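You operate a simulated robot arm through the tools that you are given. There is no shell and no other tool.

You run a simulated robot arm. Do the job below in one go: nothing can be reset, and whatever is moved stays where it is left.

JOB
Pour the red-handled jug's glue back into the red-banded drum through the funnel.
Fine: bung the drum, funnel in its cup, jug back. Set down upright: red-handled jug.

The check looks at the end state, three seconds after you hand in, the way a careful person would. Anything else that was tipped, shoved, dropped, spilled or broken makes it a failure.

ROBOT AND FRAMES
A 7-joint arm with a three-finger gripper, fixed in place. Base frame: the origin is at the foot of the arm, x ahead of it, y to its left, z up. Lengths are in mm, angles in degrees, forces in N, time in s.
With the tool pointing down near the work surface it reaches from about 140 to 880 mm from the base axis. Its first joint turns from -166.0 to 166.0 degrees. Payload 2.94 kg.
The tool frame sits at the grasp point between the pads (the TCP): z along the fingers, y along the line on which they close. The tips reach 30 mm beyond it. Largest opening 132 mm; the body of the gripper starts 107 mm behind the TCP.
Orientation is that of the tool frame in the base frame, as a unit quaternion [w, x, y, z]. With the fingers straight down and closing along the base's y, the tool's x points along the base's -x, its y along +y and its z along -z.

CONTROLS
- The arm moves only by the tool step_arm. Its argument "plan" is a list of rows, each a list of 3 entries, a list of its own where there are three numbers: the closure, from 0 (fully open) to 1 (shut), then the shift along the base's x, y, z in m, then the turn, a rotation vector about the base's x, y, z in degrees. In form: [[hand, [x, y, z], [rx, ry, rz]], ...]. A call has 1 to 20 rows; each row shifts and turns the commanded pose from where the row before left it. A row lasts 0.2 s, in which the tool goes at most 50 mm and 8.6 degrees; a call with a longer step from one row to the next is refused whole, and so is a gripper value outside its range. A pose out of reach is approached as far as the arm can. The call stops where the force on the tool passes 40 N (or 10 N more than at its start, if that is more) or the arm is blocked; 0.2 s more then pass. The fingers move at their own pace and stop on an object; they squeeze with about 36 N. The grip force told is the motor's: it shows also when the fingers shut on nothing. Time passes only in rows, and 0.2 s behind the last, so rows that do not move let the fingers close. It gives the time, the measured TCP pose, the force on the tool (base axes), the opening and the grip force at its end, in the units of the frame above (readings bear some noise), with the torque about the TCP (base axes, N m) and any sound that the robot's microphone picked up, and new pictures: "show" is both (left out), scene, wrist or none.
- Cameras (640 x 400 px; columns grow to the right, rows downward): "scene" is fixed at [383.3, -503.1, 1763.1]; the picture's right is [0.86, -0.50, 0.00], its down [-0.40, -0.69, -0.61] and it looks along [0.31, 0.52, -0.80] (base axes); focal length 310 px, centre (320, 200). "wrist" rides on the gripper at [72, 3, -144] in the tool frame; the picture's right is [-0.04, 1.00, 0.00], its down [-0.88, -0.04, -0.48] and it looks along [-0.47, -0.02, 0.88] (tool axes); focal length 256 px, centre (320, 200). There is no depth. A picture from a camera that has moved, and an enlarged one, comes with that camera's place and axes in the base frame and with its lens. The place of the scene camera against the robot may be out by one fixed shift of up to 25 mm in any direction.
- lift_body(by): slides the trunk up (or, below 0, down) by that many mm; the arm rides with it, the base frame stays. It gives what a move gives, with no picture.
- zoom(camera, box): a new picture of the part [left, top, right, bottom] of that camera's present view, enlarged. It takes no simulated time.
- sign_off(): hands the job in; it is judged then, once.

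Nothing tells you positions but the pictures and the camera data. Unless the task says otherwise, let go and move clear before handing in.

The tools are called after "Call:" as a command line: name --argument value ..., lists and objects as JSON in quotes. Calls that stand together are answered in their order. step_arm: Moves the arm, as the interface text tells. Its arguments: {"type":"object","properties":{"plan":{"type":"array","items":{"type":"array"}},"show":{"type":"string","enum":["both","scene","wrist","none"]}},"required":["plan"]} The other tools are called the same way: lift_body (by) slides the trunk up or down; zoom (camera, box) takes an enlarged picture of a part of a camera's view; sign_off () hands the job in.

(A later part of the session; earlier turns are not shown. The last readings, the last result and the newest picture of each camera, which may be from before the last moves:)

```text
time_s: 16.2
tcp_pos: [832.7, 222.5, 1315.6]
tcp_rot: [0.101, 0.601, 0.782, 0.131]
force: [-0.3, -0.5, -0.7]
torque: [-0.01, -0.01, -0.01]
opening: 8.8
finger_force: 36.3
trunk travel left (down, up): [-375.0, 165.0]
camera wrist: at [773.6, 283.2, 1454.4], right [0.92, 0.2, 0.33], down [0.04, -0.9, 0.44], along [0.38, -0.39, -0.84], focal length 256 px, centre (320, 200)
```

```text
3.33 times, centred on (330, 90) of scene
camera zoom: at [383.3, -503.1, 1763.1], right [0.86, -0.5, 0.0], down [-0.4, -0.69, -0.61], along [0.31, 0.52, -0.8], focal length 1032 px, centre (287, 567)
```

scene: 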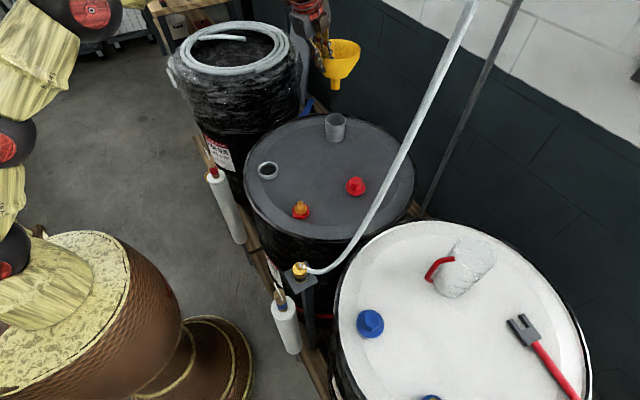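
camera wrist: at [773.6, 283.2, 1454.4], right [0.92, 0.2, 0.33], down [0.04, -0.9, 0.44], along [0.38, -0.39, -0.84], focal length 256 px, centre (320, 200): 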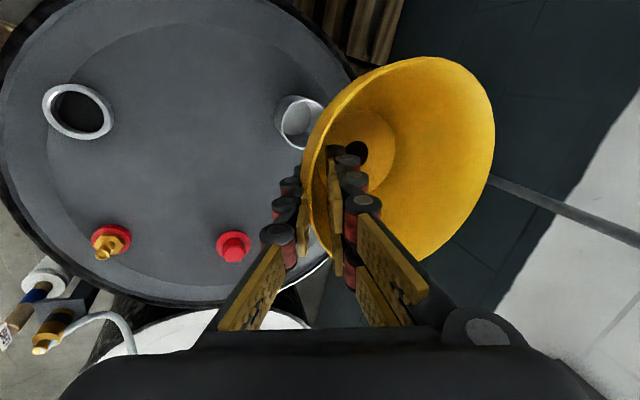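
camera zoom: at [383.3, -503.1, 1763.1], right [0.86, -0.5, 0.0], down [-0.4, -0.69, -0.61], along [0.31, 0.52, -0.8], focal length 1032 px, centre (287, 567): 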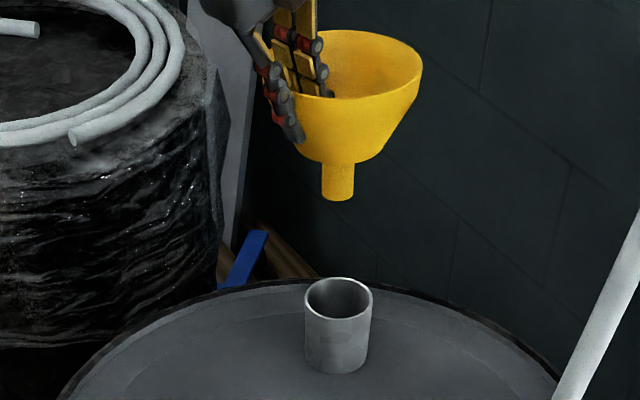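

The funnel is free, showing a roughly 6° residual lean. I'll straighten it and carry it over toward the hole ring.

Call:
step_arm --plan '[[1.0, [-0.02, -0.003, 0], [0.78, -2.9, 0]], [1.0, [-0.03, -0.005, 0], [0.78, -2.9, 0]], [1.0, [-0.04, -0.006, 0], [0, 0, 0]], [1.0, [-0.04, -0.006, 0], [0, 0, 0]], [1.0, [-0.04, -0.006, 0], [0, 0, 0]], [1.0, [-0.04, -0.006, 0], [0, 0, 0]], [1.0, [-0.04, -0.006, 0], [0, 0, 0]], [1.0, [-0.03, -0.006, 0], [0, 0, 0]], [1.0, [-0.012, -0.002, -0.02], [0, 0, 0]], [1.0, [0, 0, -0.03], [0, 0, 0]], [1.0, [0, 0, -0.03], [0, 0, 0]], [1.0, [0, 0, -0.02], [0, 0, 0]], [1.0, [0, 0, 0], [0, 0, 0]]]'

Call:
zoom --camera "scene" --box '[220, 70, 380, 210]'

Call:
zoom --camera "wrist" --box '[240, 30, 540, 300]'

```text
time_s: 19.0
tcp_pos: [541.5, 177.8, 1217.7]
tcp_rot: [0.131, 0.594, 0.775, 0.172]
force: [-0.3, 0.2, -0.7]
torque: [-0.02, 0.03, -0.01]
opening: 8.5
finger_force: 36.1
trunk travel left (down, up): [-375.0, 165.0]
camera wrist: at [466.9, 233.2, 1351.1], right [0.89, 0.19, 0.42], down [0.0, -0.91, 0.41], along [0.46, -0.37, -0.81], focal length 256 px, centre (320, 200)
```

scene: 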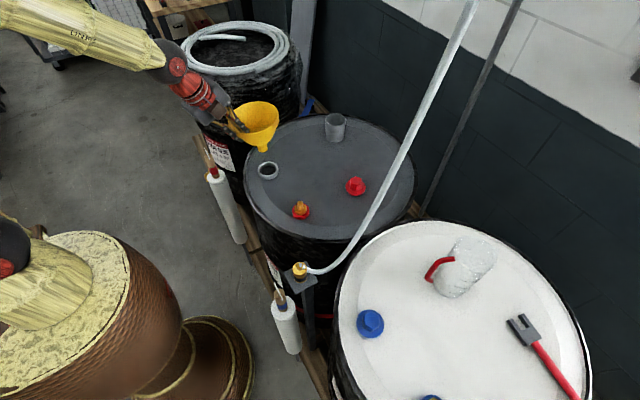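
wrist: 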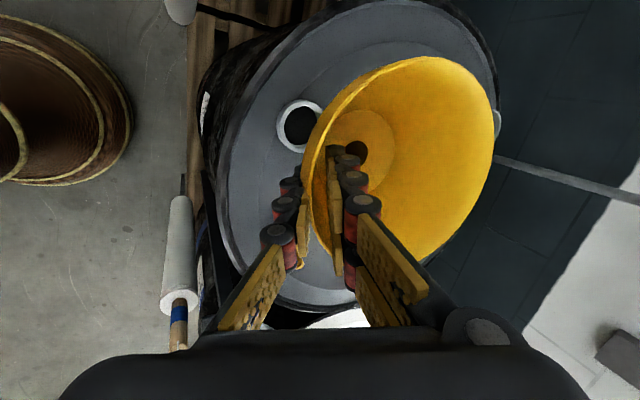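

```text
2.86 times, centred on (300, 140) of scene
camera zoom: at [383.3, -503.1, 1763.1], right [0.86, -0.5, 0.0], down [-0.4, -0.69, -0.61], along [0.31, 0.52, -0.8], focal length 884 px, centre (377, 371)
```

zoom: 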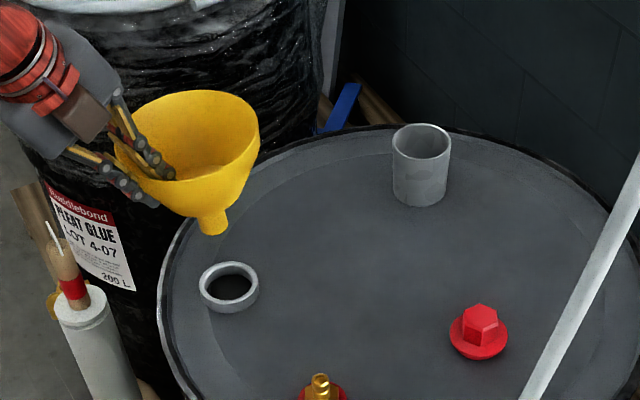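

```text
1.48 times, centred on (390, 165) of wrist
camera zoom: at [466.9, 233.2, 1351.1], right [0.89, 0.19, 0.42], down [0.0, -0.91, 0.41], along [0.46, -0.37, -0.81], focal length 379 px, centre (216, 252)
```

zoom: 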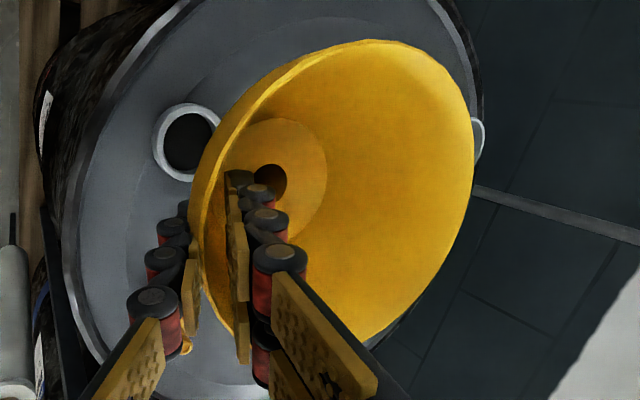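

The funnel hangs near the ring. I'll zoom tighter to judge its tilt and the spout's position relative to the hole.

Call:
zoom --camera "scene" --box '[235, 90, 295, 190]'

Call:
zoom --camera "wrist" --box '[260, 90, 400, 200]'

```text
4.00 times, centred on (265, 140) of scene
camera zoom: at [383.3, -503.1, 1763.1], right [0.86, -0.5, 0.0], down [-0.4, -0.69, -0.61], along [0.31, 0.52, -0.8], focal length 1238 px, centre (540, 440)
```

zoom: 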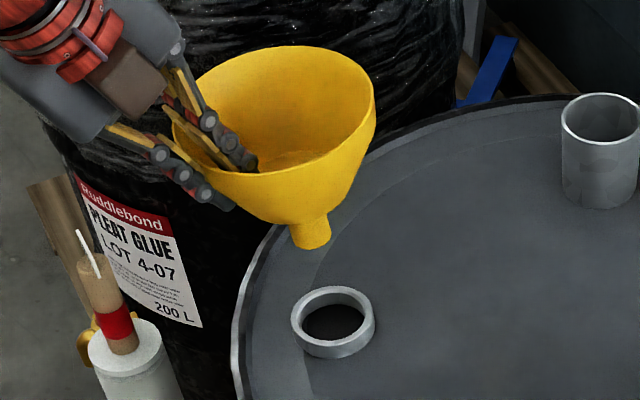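

```text
3.64 times, centred on (330, 145) of wrist
camera zoom: at [466.9, 233.2, 1351.1], right [0.89, 0.19, 0.42], down [0.0, -0.91, 0.41], along [0.46, -0.37, -0.81], focal length 931 px, centre (284, 400)
```

zoom: 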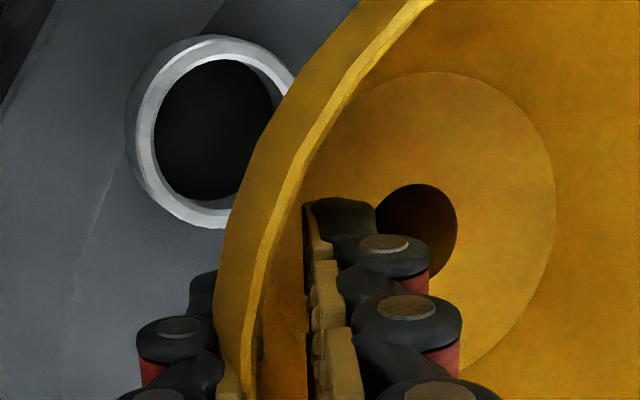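

The funnel is over-rotated about 4°, so I'll ease that back, nudge +5 mm in y, and lower until the spout is just above the ring.

Call:
step_arm --plan '[[1.0, [0, 0.005, 0], [-1.03, 3.86, 0]], [1.0, [0, 0, -0.03], [0, 0, 0]], [1.0, [0, 0, -0.03], [0, 0, 0]], [1.0, [0, 0, 0], [0, 0, 0]]]'

Call:
zoom --camera "scene" --box '[235, 90, 315, 190]'

Call:
zoom --camera "wrist" --box '[220, 50, 420, 210]'

```text
time_s: 20.0
tcp_pos: [539.7, 181.4, 1156.1]
tcp_rot: [0.112, 0.599, 0.779, 0.146]
force: [0.4, 0.9, -1.1]
torque: [-0.01, 0.04, 0.0]
opening: 8.2
finger_force: 36.2
trunk travel left (down, up): [-375.0, 165.0]
camera wrist: at [475.2, 240.2, 1293.2], right [0.91, 0.2, 0.36], down [0.03, -0.9, 0.43], along [0.41, -0.38, -0.83], focal length 256 px, centre (320, 200)
```

scene: 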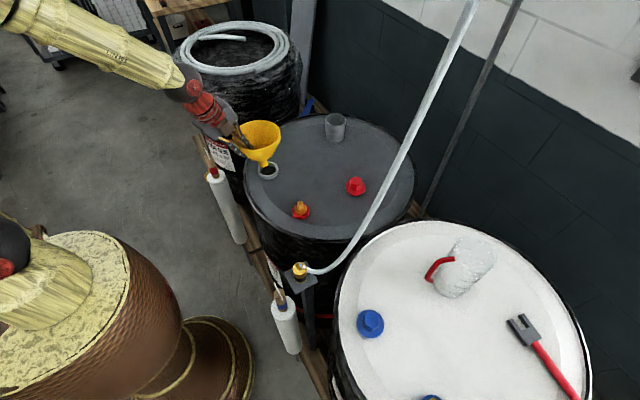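
wrist: 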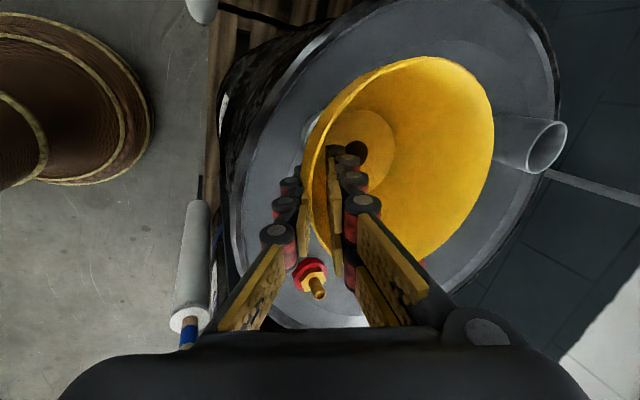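

```text
4.00 times, centred on (275, 140) of scene
camera zoom: at [383.3, -503.1, 1763.1], right [0.86, -0.5, 0.0], down [-0.4, -0.69, -0.61], along [0.31, 0.52, -0.8], focal length 1238 px, centre (500, 440)
```

zoom: 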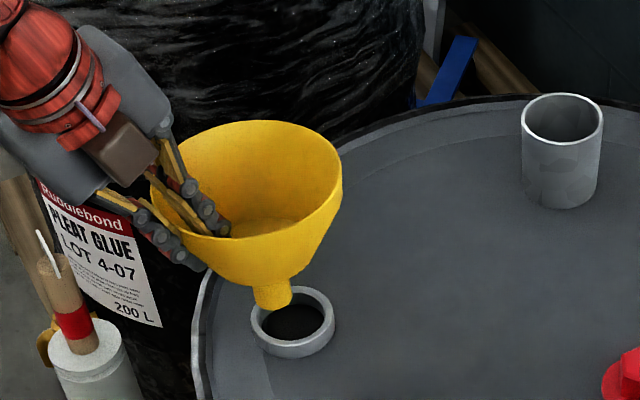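

```text
2.50 times, centred on (320, 130) of wrist
camera zoom: at [475.2, 240.2, 1293.2], right [0.91, 0.2, 0.36], down [0.03, -0.9, 0.43], along [0.41, -0.38, -0.83], focal length 640 px, centre (320, 375)
```

zoom: 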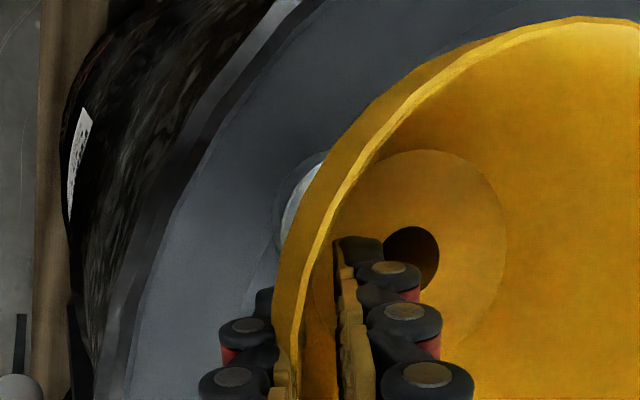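

Scene and wrist views together say the spout should move about +11.5 mm in x and −5.5 mm in y. I'll shift that much and lower slightly to verify before inserting.

Call:
step_arm --plan '[[1.0, [0.0115, -0.0055, 0], [0, 0, 0]], [1.0, [0, 0, -0.008], [0, 0, 0]], [1.0, [0, 0, 0], [0, 0, 0]]]'

Call:
zoom --camera "scene" --box '[235, 120, 305, 190]'

Call:
zoom --camera "wrist" --box '[220, 50, 420, 210]'

```text
time_s: 20.8
tcp_pos: [553.0, 175.3, 1149.0]
tcp_rot: [0.111, 0.598, 0.78, 0.144]
force: [-0.3, 0.0, 0.2]
torque: [0.0, 0.02, 0.0]
opening: 8.7
finger_force: 35.9
trunk travel left (down, up): [-375.0, 165.0]
camera wrist: at [487.5, 234.4, 1285.7], right [0.91, 0.2, 0.36], down [0.03, -0.9, 0.43], along [0.41, -0.38, -0.83], focal length 256 px, centre (320, 200)
```

scene: 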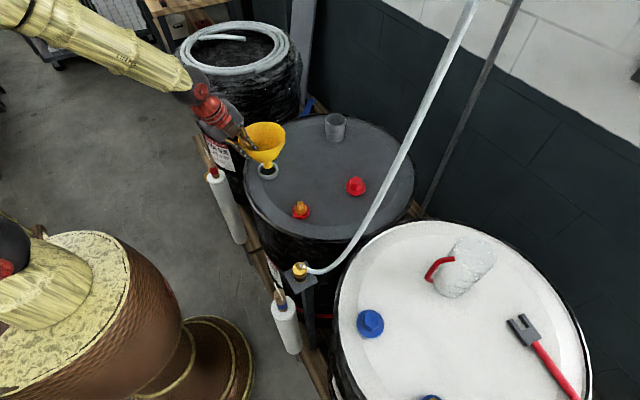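
wrist: 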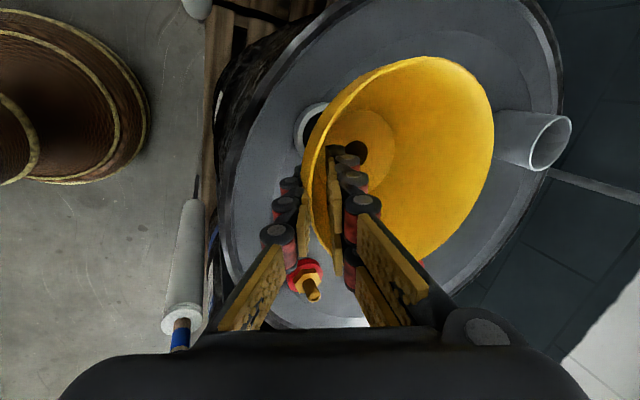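

```text
5.71 times, centred on (270, 155) of scene
camera zoom: at [383.3, -503.1, 1763.1], right [0.86, -0.5, 0.0], down [-0.4, -0.69, -0.61], along [0.31, 0.52, -0.8], focal length 1768 px, centre (606, 457)
```

zoom: 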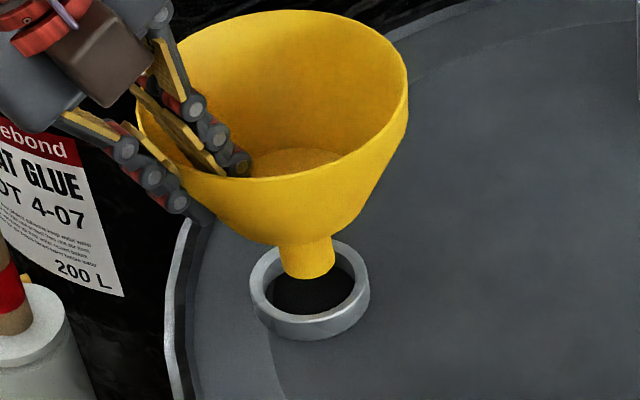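

```text
2.50 times, centred on (320, 130) of wrist
camera zoom: at [487.5, 234.4, 1285.7], right [0.91, 0.2, 0.36], down [0.03, -0.9, 0.43], along [0.41, -0.38, -0.83], focal length 640 px, centre (320, 375)
```

zoom: 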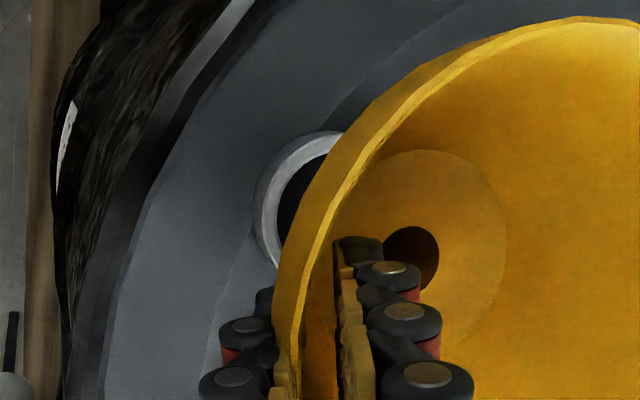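

The spout is now over the hole. I'll descend in steps, watching the force for seating.

Call:
step_arm --plan '[[1.0, [0, 0, -0.012], [0, 0, 0]], [1.0, [0, 0, -0.015], [0, 0, 0]], [1.0, [0, 0, -0.015], [0, 0, 0]], [1.0, [0, 0, -0.01], [0, 0, 0]], [1.0, [0, 0, 0], [0, 0, 0]]]'

Call:
zoom --camera "scene" --box '[235, 120, 305, 190]'

```text
time_s: 22.0
tcp_pos: [551.1, 175.4, 1097.3]
tcp_rot: [0.111, 0.599, 0.78, 0.145]
force: [0.6, 0.4, -1.4]
torque: [0.0, 0.04, 0.03]
opening: 8.6
finger_force: 35.7
trunk travel left (down, up): [-375.0, 165.0]
camera wrist: at [486.9, 234.2, 1234.0], right [0.91, 0.2, 0.36], down [0.03, -0.9, 0.43], along [0.41, -0.38, -0.83], focal length 256 px, centre (320, 200)
```

scene: 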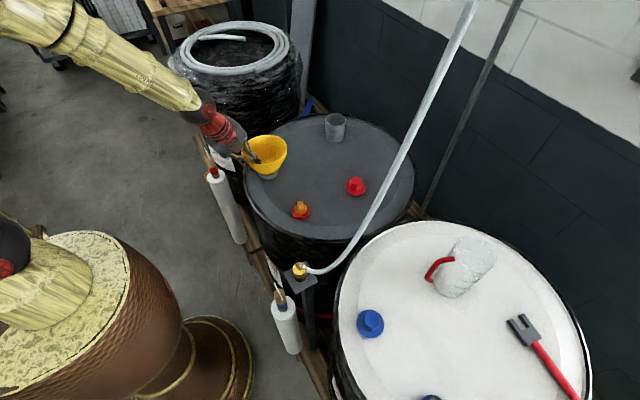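
wrist: 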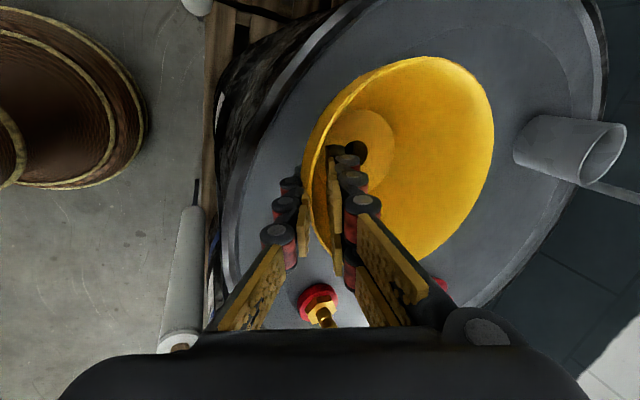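

```text
5.71 times, centred on (270, 155) of scene
camera zoom: at [383.3, -503.1, 1763.1], right [0.86, -0.5, 0.0], down [-0.4, -0.69, -0.61], along [0.31, 0.52, -0.8], focal length 1768 px, centre (606, 457)
```

zoom: 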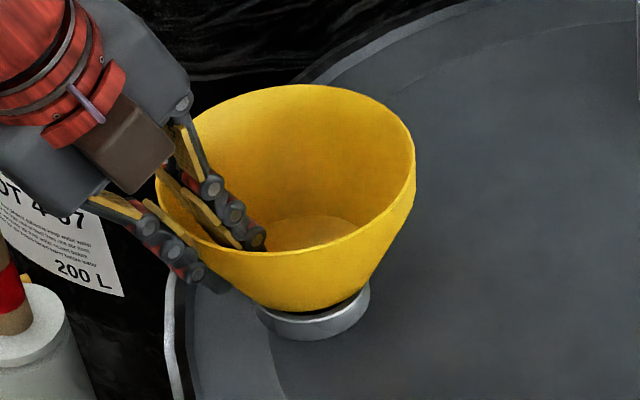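

Call:
step_arm --plan '[[1.0, [0, 0, -0.005], [0, 0, 0]], [1.0, [0, 0, -0.004], [0, 0, 0]], [1.0, [0, 0, -0.003], [0, 0, 0]], [1.0, [0, 0, 0], [0, 0, 0]]]' --show "none"

Call:
zoom --camera "scene" --box '[235, 120, 305, 190]'

```text
time_s: 23.0
tcp_pos: [551.6, 174.8, 1086.1]
tcp_rot: [0.112, 0.598, 0.78, 0.145]
force: [-0.6, -0.8, 0.4]
torque: [0.05, -0.07, 0.04]
opening: 8.3
finger_force: 35.9
trunk travel left (down, up): [-375.0, 165.0]
```

```text
5.71 times, centred on (270, 155) of scene
camera zoom: at [383.3, -503.1, 1763.1], right [0.86, -0.5, 0.0], down [-0.4, -0.69, -0.61], along [0.31, 0.52, -0.8], focal length 1768 px, centre (606, 457)
```

zoom: 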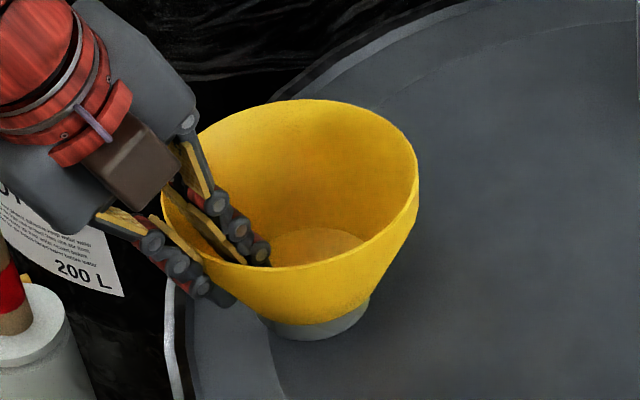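

Call:
step_arm --plan '[[1.0, [0, 0, -0.003], [0, 0, 0]], [1.0, [0, 0, -0.002], [0, 0, 0]], [1.0, [0, 0, 0], [0, 0, 0]]]' --show "none"

```text
time_s: 23.8
tcp_pos: [552.1, 174.4, 1083.1]
tcp_rot: [0.112, 0.599, 0.779, 0.148]
force: [-3.3, -4.6, 29.4]
torque: [0.78, -0.84, -0.02]
opening: 8.3
finger_force: 35.8
trunk travel left (down, up): [-375.0, 165.0]
```

It's seated, with contact at 29 N. I'll back off a little and then open gradually.

Call:
step_arm --plan '[[1.0, [0, 0, 0.002], [0, 0, 0]], [1.0, [0, 0, 0], [0, 0, 0]]]' --show "none"

Call:
zoom --camera "scene" --box '[235, 120, 305, 190]'

```text
time_s: 24.4
tcp_pos: [552.9, 174.8, 1083.9]
tcp_rot: [0.111, 0.599, 0.779, 0.147]
force: [3.8, -3.6, 25.8]
torque: [0.71, -1.07, -0.26]
opening: 8.2
finger_force: 36.0
trunk travel left (down, up): [-375.0, 165.0]
```

```text
5.71 times, centred on (270, 155) of scene
camera zoom: at [383.3, -503.1, 1763.1], right [0.86, -0.5, 0.0], down [-0.4, -0.69, -0.61], along [0.31, 0.52, -0.8], focal length 1768 px, centre (606, 457)
```

zoom: 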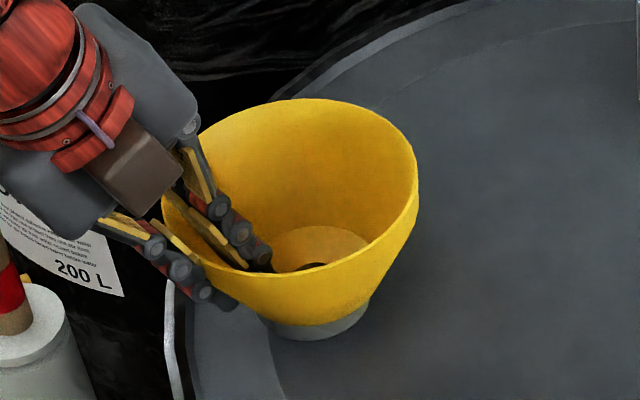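

Call:
step_arm --plan '[[1.0, [0, 0, 0.002], [0, 0, 0]], [0.9, [0, 0, 0], [0, 0, 0]], [0.8, [0, 0, 0], [0, 0, 0]], [0.7, [0, 0, 0], [0, 0, 0]], [0.7, [0, 0, 0], [0, 0, 0]]]'

Call:
zoom --camera "scene" --box '[235, 120, 305, 190]'

Call:
zoom --camera "wrist" --box '[220, 30, 520, 270]'

```text
time_s: 25.6
tcp_pos: [552.4, 174.5, 1083.4]
tcp_rot: [0.112, 0.598, 0.78, 0.145]
force: [0.5, 0.0, 0.4]
torque: [0.0, -0.02, 0.0]
opening: 39.6
finger_force: 0.0
trunk travel left (down, up): [-375.0, 165.0]
camera wrist: at [487.2, 233.4, 1220.1], right [0.91, 0.2, 0.36], down [0.03, -0.9, 0.43], along [0.41, -0.38, -0.83], focal length 256 px, centre (320, 200)
```

scene: 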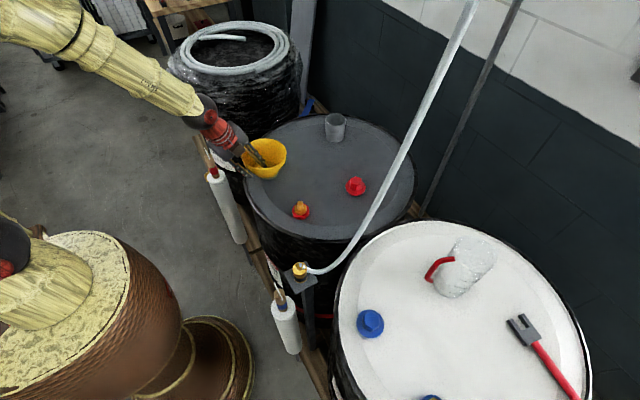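
wrist: 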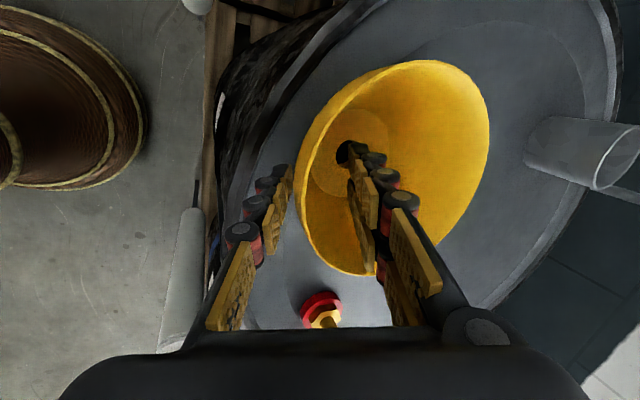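

```text
5.71 times, centred on (270, 155) of scene
camera zoom: at [383.3, -503.1, 1763.1], right [0.86, -0.5, 0.0], down [-0.4, -0.69, -0.61], along [0.31, 0.52, -0.8], focal length 1768 px, centre (606, 457)
```

zoom: 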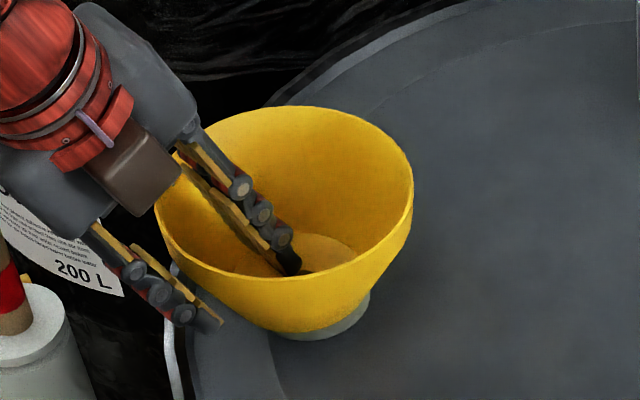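

```text
1.67 times, centred on (370, 150) of wrist
camera zoom: at [487.2, 233.4, 1220.1], right [0.91, 0.2, 0.36], down [0.03, -0.9, 0.43], along [0.41, -0.38, -0.83], focal length 427 px, centre (237, 283)
```

zoom: 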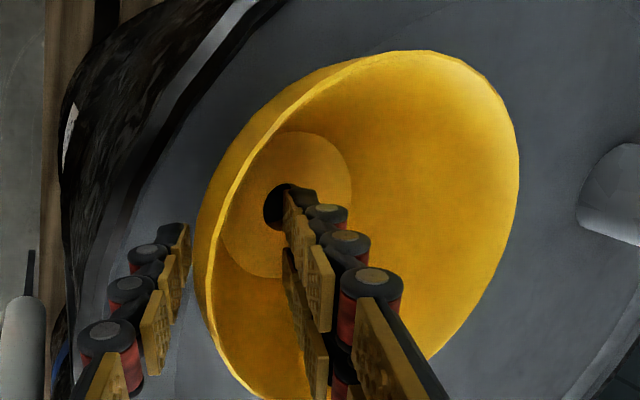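

Released. I'll withdraw back along the tool axis and check how the funnel sits.

Call:
step_arm --plan '[[0.7, [-0.0087, -0.0023, 0.0233], [0, 0, 0]], [0.7, [-0.0104, -0.0028, 0.028], [0, 0, 0]], [0.7, [-0.0104, -0.0028, 0.028], [0, 0, 0]], [0.7, [-0.0139, -0.0037, 0.0373], [0, 0, 0]], [0.7, [-0.0139, -0.0037, 0.0373], [0, 0, 0]]]'

Call:
zoom --camera "scene" --box '[225, 110, 315, 190]'

Call:
zoom --camera "wrist" --box '[220, 30, 520, 270]'

```text
time_s: 26.8
tcp_pos: [492.8, 160.9, 1237.4]
tcp_rot: [0.111, 0.599, 0.78, 0.144]
force: [0.7, -0.3, -0.2]
torque: [0.04, -0.04, 0.01]
opening: 39.5
finger_force: 0.1
trunk travel left (down, up): [-375.0, 165.0]
camera wrist: at [428.3, 219.7, 1374.4], right [0.91, 0.2, 0.36], down [0.03, -0.9, 0.43], along [0.41, -0.38, -0.83], focal length 256 px, centre (320, 200)
```

scene: 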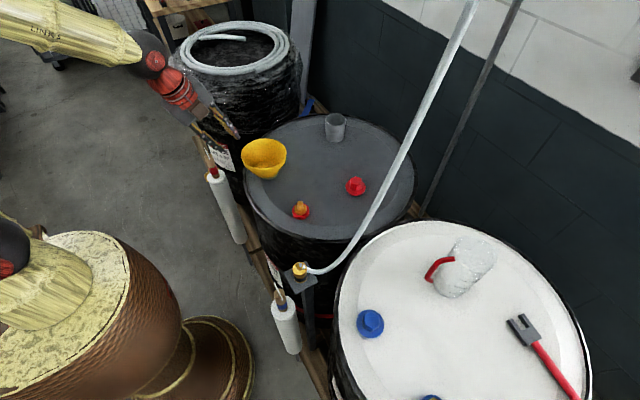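
wrist: 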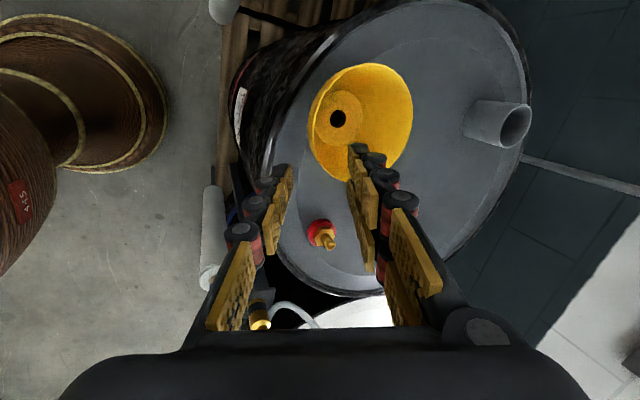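

```text
5.00 times, centred on (270, 150) of scene
camera zoom: at [383.3, -503.1, 1763.1], right [0.86, -0.5, 0.0], down [-0.4, -0.69, -0.61], along [0.31, 0.52, -0.8], focal length 1547 px, centre (570, 450)
```

zoom: 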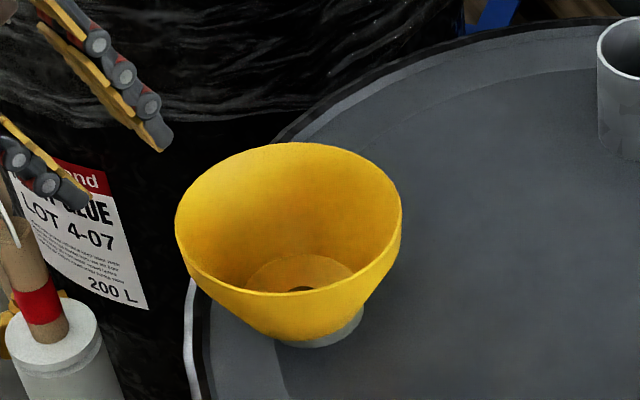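

```text
1.67 times, centred on (370, 150) of wrist
camera zoom: at [428.3, 219.7, 1374.4], right [0.91, 0.2, 0.36], down [0.03, -0.9, 0.43], along [0.41, -0.38, -0.83], focal length 427 px, centre (237, 283)
```

zoom: 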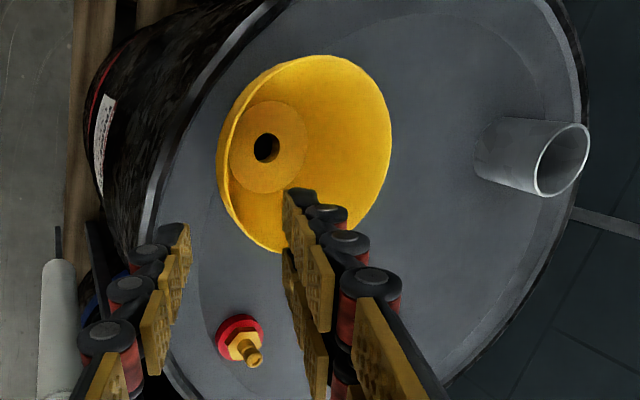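

The funnel sits well in the ring. Next I'll swing back to the jug side at height, unrolling the wrist so the fingers close horizontally, staying well short of the tube.

Call:
step_arm --plan '[[0.4, [-0.01, -0.01, 0.03], [-1.9, 7.08, 0]], [0.2, [-0.01, -0.02, 0.03], [-1.9, 7.08, 0]], [0, [-0.01, -0.03, 0.03], [-1.9, 7.08, 0]], [0, [-0.01, -0.035, 0.02], [0, 0, 7.75]], [0, [0, -0.04, 0], [0, 0, 7.75]], [0, [0, -0.04, 0], [0, 0, 7.75]], [0, [0, -0.04, 0], [0, 0, 7.75]], [0, [0, -0.04, 0], [0, 0, 7.75]], [0, [0, -0.04, 0], [0, 0, 7.75]], [0, [0, -0.04, 0], [0, 0, 7.75]], [0, [0, -0.04, 0], [0, 0, 7.75]], [0, [0, -0.04, 0], [0, 0, 0]], [0, [0, -0.04, 0], [0, 0, 0]], [0, [0, -0.04, 0], [0, 0, 0]], [0, [0, -0.04, 0], [0, 0, 0]], [0, [0, -0.03, 0], [0, 0, 0]]]'

```text
time_s: 30.2
tcp_pos: [454.9, -406.3, 1348.7]
tcp_rot: [-0.001, 0.113, 0.994, -0.008]
force: [-0.3, 0.1, 0.2]
torque: [0.01, -0.01, -0.06]
opening: 132.2
finger_force: 0.0
trunk travel left (down, up): [-375.0, 165.0]
camera wrist: at [387.1, -383.7, 1494.1], right [0.27, 0.96, -0.02], down [0.85, -0.23, 0.48], along [0.45, -0.14, -0.88], focal length 256 px, centre (320, 200)
```

scene: 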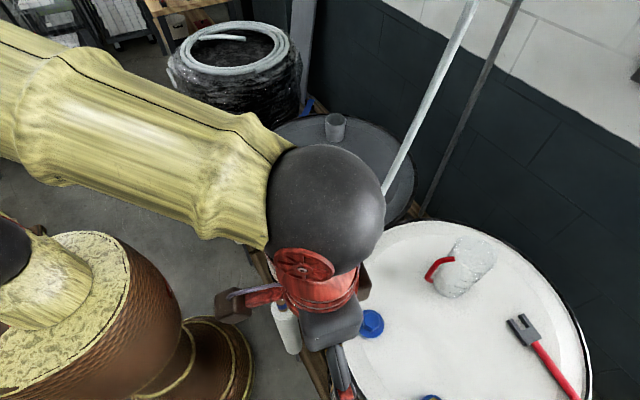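
wrist: 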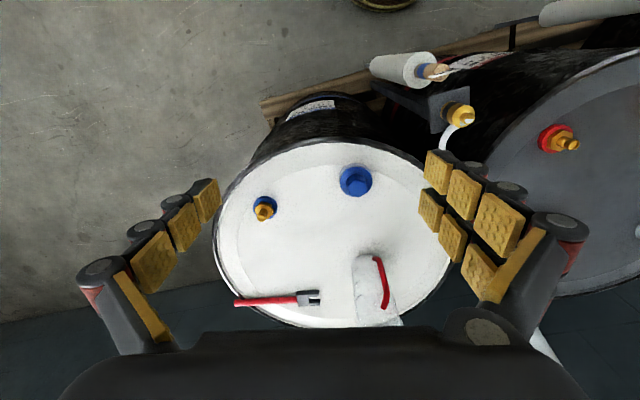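

Call:
step_arm --plan '[[0, [0.01, 0.007, -0.01], [-1.69, -7.31, 0]], [0, [0.01, 0.007, -0.01], [-1.69, -7.31, 0]], [0, [0.018, 0.007, -0.012], [-1.69, -7.31, 0]], [0, [0.018, 0.007, -0.012], [-1.69, -7.31, 0]], [0, [0.018, 0.007, -0.012], [-1.69, -7.31, 0]], [0, [0.018, 0.007, -0.012], [-1.69, -7.31, 0]], [0, [0.018, 0.007, -0.012], [-1.69, -7.31, 0]], [0, [0.018, 0.007, -0.012], [-1.69, -7.31, 0]], [0, [0, 0, 0], [0, 0, 0]]]'

```text
time_s: 32.2
tcp_pos: [584.8, -349.4, 1256.7]
tcp_rot: [0.497, 0.103, 0.859, -0.065]
force: [-0.3, -0.3, 0.4]
torque: [0.04, 0.02, 0.0]
opening: 131.9
finger_force: 0.0
trunk travel left (down, up): [-375.0, 165.0]
camera wrist: at [430.1, -306.3, 1267.0], right [0.26, 0.97, 0.03], down [0.02, -0.03, 1.0], along [0.97, -0.26, -0.03], focal length 256 px, centre (320, 200)
```

scene: 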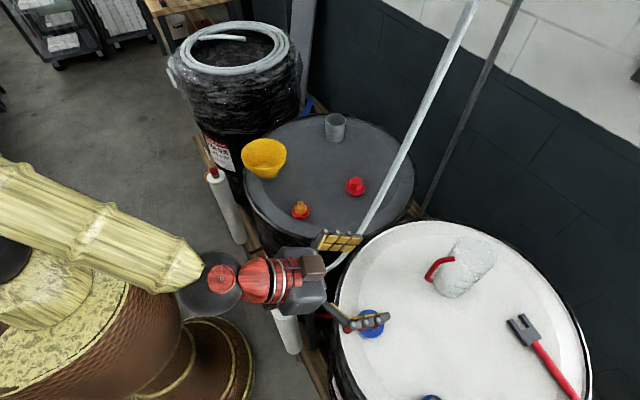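
wrist: 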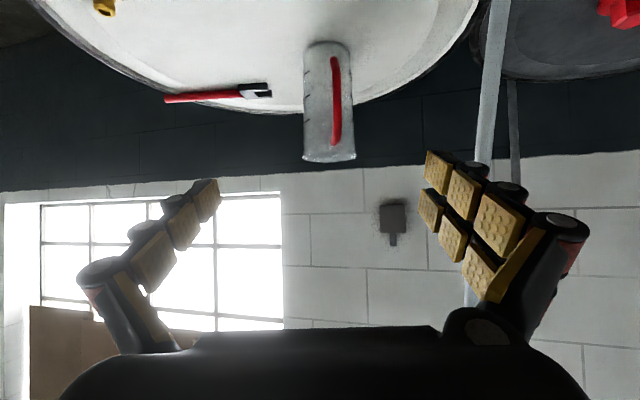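

The jug is clearly visible from the side (this camera is upside down). I'll zoom to locate it precisely.

Call:
zoom --camera "wrist" --box '[260, 20, 400, 180]'

Call:
zoom --camera "scene" --box '[400, 210, 540, 320]'

```text
2.50 times, centred on (330, 100) of wrist
camera zoom: at [430.1, -306.3, 1267.0], right [0.26, 0.97, 0.03], down [0.02, -0.03, 1.0], along [0.97, -0.26, -0.03], focal length 640 px, centre (295, 450)
```

zoom: 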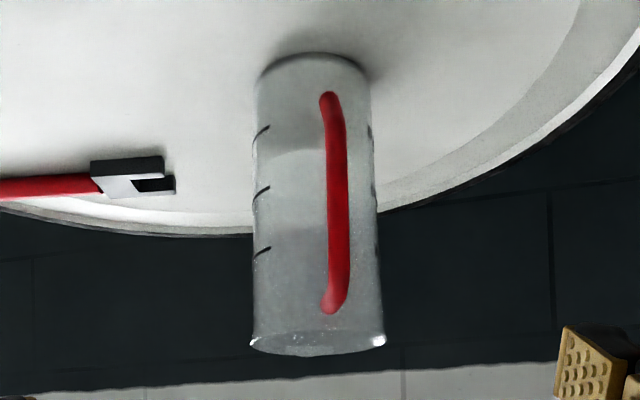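

```text
3.64 times, centred on (470, 265) of scene
camera zoom: at [383.3, -503.1, 1763.1], right [0.86, -0.5, 0.0], down [-0.4, -0.69, -0.61], along [0.31, 0.52, -0.8], focal length 1125 px, centre (-226, -36)
```

zoom: 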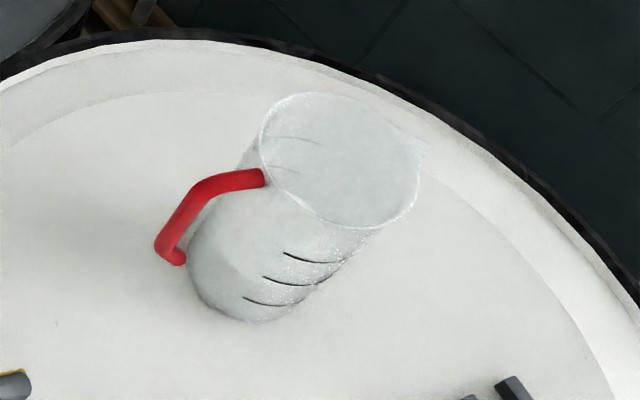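

Jug axis comes out at about (855, -402), base z ≈ 1008, rim ≈ 1183, handle bar almost facing the palm. I'll move in to 120 mm short of it at grasp height.

Call:
step_arm --plan '[[0, [0.03, -0.0046, -0.03], [0, 0, 0]], [0, [0.03, -0.0046, -0.03], [0, 0, 0]], [0, [0.03, -0.0046, -0.03], [0, 0, 0]], [0, [0.03, -0.0046, -0.03], [0, 0, 0]], [0, [0.0285, -0.0046, -0.03], [0, 0, 0]], [0, [0, 0, 0], [0, 0, 0]]]'

Call:
zoom --camera "wrist" --box '[220, 60, 420, 280]'

```text
time_s: 33.6
tcp_pos: [730.9, -371.6, 1104.0]
tcp_rot: [0.496, 0.102, 0.86, -0.064]
force: [0.3, -0.3, -0.5]
torque: [0.0, -0.02, -0.01]
opening: 132.0
finger_force: 0.0
trunk travel left (down, up): [-375.0, 165.0]
camera wrist: at [576.8, -329.1, 1115.5], right [0.26, 0.97, 0.03], down [0.02, -0.04, 1.0], along [0.97, -0.26, -0.03], focal length 256 px, centre (320, 200)
```

scene: 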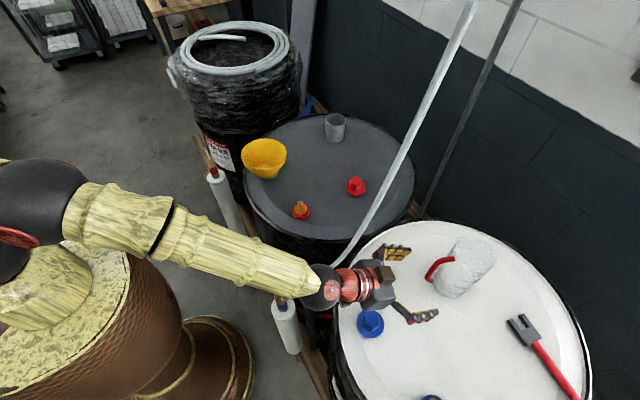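
wrist: 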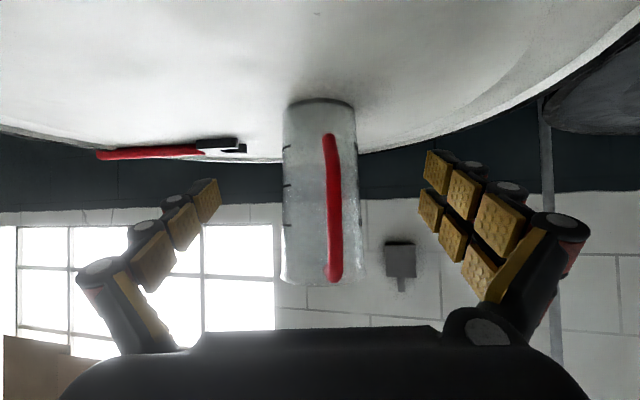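

```text
1.82 times, centred on (320, 170) of wrist
camera zoom: at [576.8, -329.1, 1115.5], right [0.26, 0.97, 0.03], down [0.02, -0.04, 1.0], along [0.97, -0.26, -0.03], focal length 465 px, centre (320, 254)
```

zoom: 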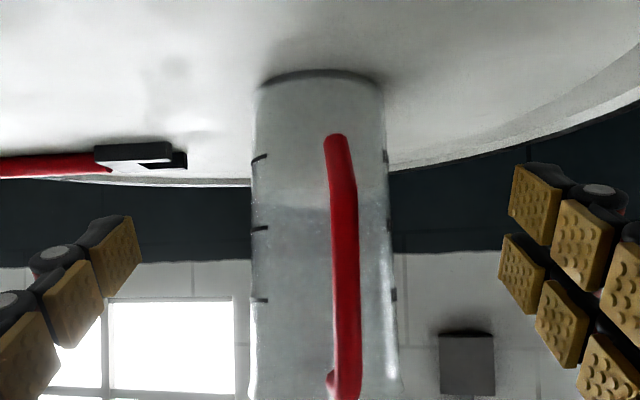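

The jug is centred between the fingers, axis ≈ (838, -399), and the liquid level is around z = 1083. I'll advance in two stages.

Call:
step_arm --plan '[[0, [0.029, -0.0074, 0.004], [0, 0, 0]], [0, [0.029, -0.0074, 0.004], [0, 0, 0]], [0, [0.02, -0.005, 0], [0, 0, 0]], [0, [0, 0, 0], [0, 0, 0]]]'

Call:
zoom --camera "scene" --box '[300, 200, 540, 340]'

```text
time_s: 34.6
tcp_pos: [808.4, -392.7, 1115.6]
tcp_rot: [0.496, 0.103, 0.86, -0.065]
force: [0.2, 0.4, 0.5]
torque: [0.0, -0.02, 0.02]
opening: 132.0
finger_force: 0.0
trunk travel left (down, up): [-375.0, 165.0]
camera wrist: at [655.0, -348.5, 1125.8], right [0.26, 0.96, 0.03], down [0.02, -0.04, 1.0], along [0.97, -0.26, -0.03], focal length 256 px, centre (320, 200)
```

scene: 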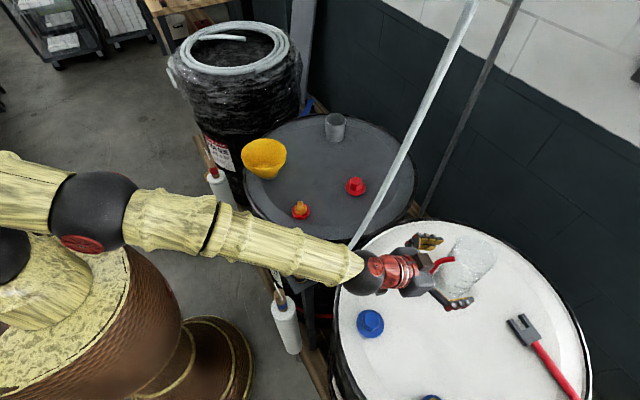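
wrist: 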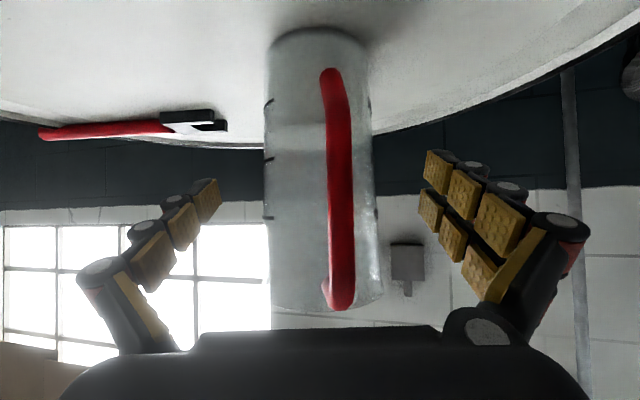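

```text
2.67 times, centred on (420, 270) of scene
camera zoom: at [383.3, -503.1, 1763.1], right [0.86, -0.5, 0.0], down [-0.4, -0.69, -0.61], along [0.31, 0.52, -0.8], focal length 825 px, centre (53, 13)
```

zoom: 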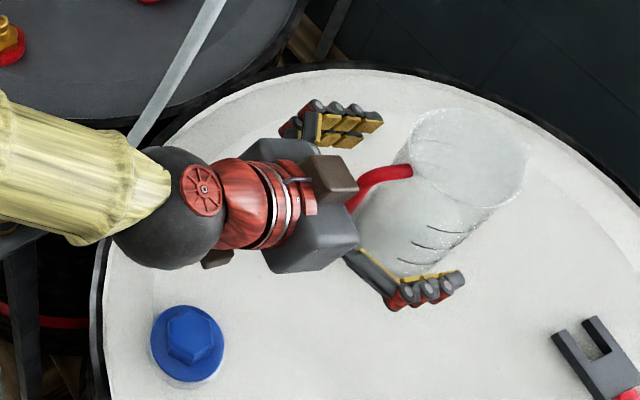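

Call:
step_arm --plan '[[0, [0.015, -0.003, 0], [0, 0, 0]], [0, [0.011, -0.0022, 0], [0, 0, 0]], [0, [0, 0, 0], [0, 0, 0]]]'

Call:
zoom --camera "scene" --box '[370, 210, 530, 330]'

```text
time_s: 35.4
tcp_pos: [835.7, -398.7, 1112.3]
tcp_rot: [0.496, 0.101, 0.86, -0.064]
force: [-0.5, 0.6, -0.3]
torque: [-0.02, 0.0, 0.03]
opening: 132.1
finger_force: 0.2
trunk travel left (down, up): [-375.0, 165.0]
camera wrist: at [681.0, -355.4, 1124.0], right [0.26, 0.97, 0.03], down [0.02, -0.04, 1.0], along [0.97, -0.26, -0.03], focal length 256 px, centre (320, 200)
```

scene: 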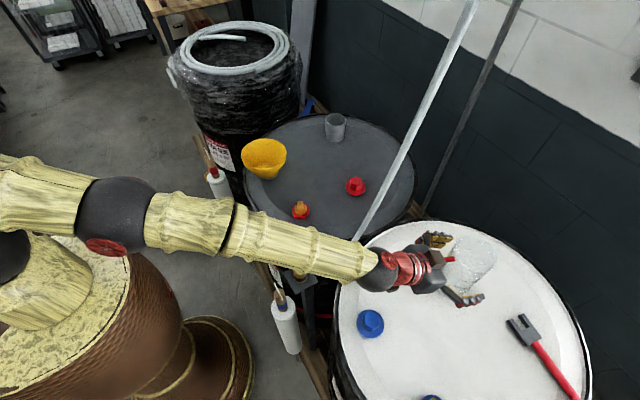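
wrist: 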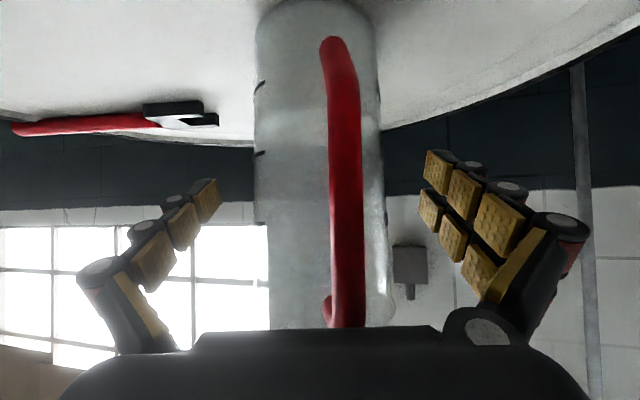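

```text
3.33 times, centred on (450, 270) of scene
camera zoom: at [383.3, -503.1, 1763.1], right [0.86, -0.5, 0.0], down [-0.4, -0.69, -0.61], along [0.31, 0.52, -0.8], focal length 1032 px, centre (-113, -33)
```

zoom: 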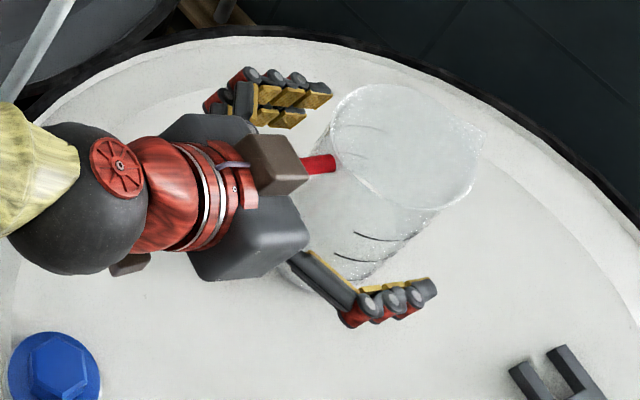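

TCP is at the jug axis. I'll close on the body.

Call:
step_arm --plan '[[0.2, [0, 0, 0], [0, 0, 0]], [0.3, [0, 0, 0], [0, 0, 0]], [0.4, [0, 0, 0], [0, 0, 0]], [0.6, [0, 0, 0], [0, 0, 0]], [0.8, [0, 0, 0], [0, 0, 0]], [0.8, [0, 0, 0], [0, 0, 0]]]'

Call:
zoom --camera "scene" --box '[370, 210, 530, 330]'

```text
time_s: 36.8
tcp_pos: [834.4, -397.9, 1113.2]
tcp_rot: [0.496, 0.102, 0.86, -0.064]
force: [-0.8, -1.0, -0.1]
torque: [0.02, 0.1, 0.04]
opening: 80.8
finger_force: 27.4
trunk travel left (down, up): [-375.0, 165.0]
camera wrist: at [680.8, -355.7, 1124.3], right [0.26, 0.96, 0.03], down [0.02, -0.04, 1.0], along [0.97, -0.26, -0.03], focal length 256 px, centre (320, 200)
```

scene: 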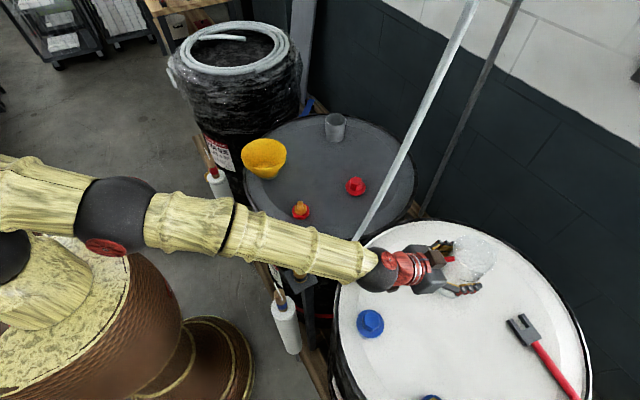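
wrist: 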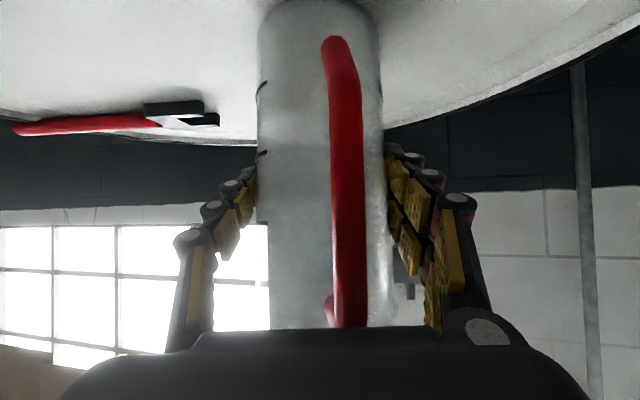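

```text
3.33 times, centred on (450, 270) of scene
camera zoom: at [383.3, -503.1, 1763.1], right [0.86, -0.5, 0.0], down [-0.4, -0.69, -0.61], along [0.31, 0.52, -0.8], focal length 1032 px, centre (-113, -33)
```

zoom: 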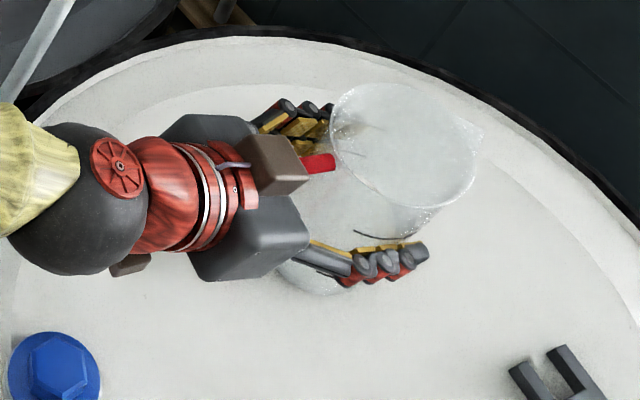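

Gripped at 80.8 mm. I'll lift carefully and read the weight.

Call:
step_arm --plan '[[1.0, [0, 0, 0], [0, 0, 0]], [1.0, [0, 0, 0.004], [0, 0, 0]], [1.0, [0, 0, 0.008], [0, 0, 0]], [1.0, [0, 0, 0.015], [0, 0, 0]], [1.0, [0, 0, 0], [0, 0, 0]]]'

Call:
zoom --camera "scene" --box '[370, 210, 530, 330]'

```text
time_s: 38.0
tcp_pos: [835.6, -398.7, 1140.6]
tcp_rot: [0.496, 0.102, 0.86, -0.063]
force: [0.0, 0.1, -3.2]
torque: [-0.02, 0.01, 0.05]
opening: 80.8
finger_force: 35.7
trunk travel left (down, up): [-375.0, 165.0]
camera wrist: at [681.8, -355.3, 1151.3], right [0.26, 0.97, 0.03], down [0.02, -0.04, 1.0], along [0.97, -0.26, -0.03], focal length 256 px, centre (320, 200)
```

scene: 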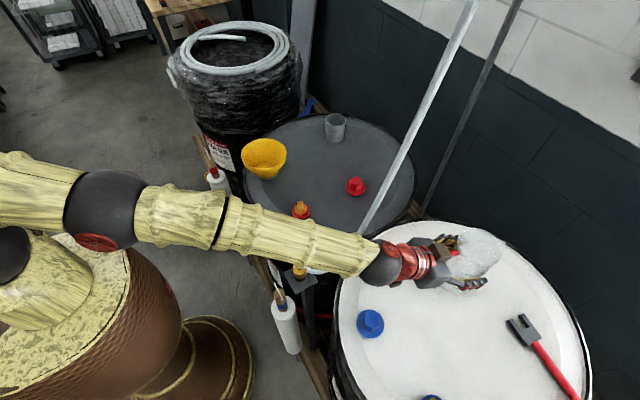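
wrist: 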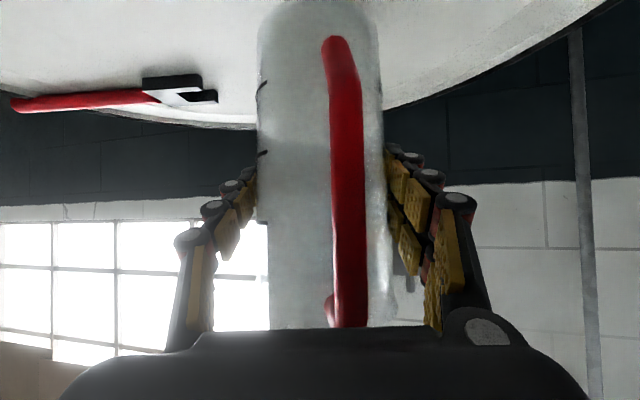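

```text
3.33 times, centred on (450, 270) of scene
camera zoom: at [383.3, -503.1, 1763.1], right [0.86, -0.5, 0.0], down [-0.4, -0.69, -0.61], along [0.31, 0.52, -0.8], focal length 1032 px, centre (-113, -33)
```

zoom: 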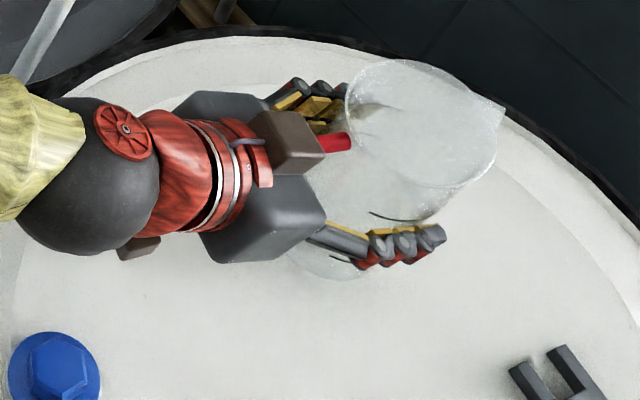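

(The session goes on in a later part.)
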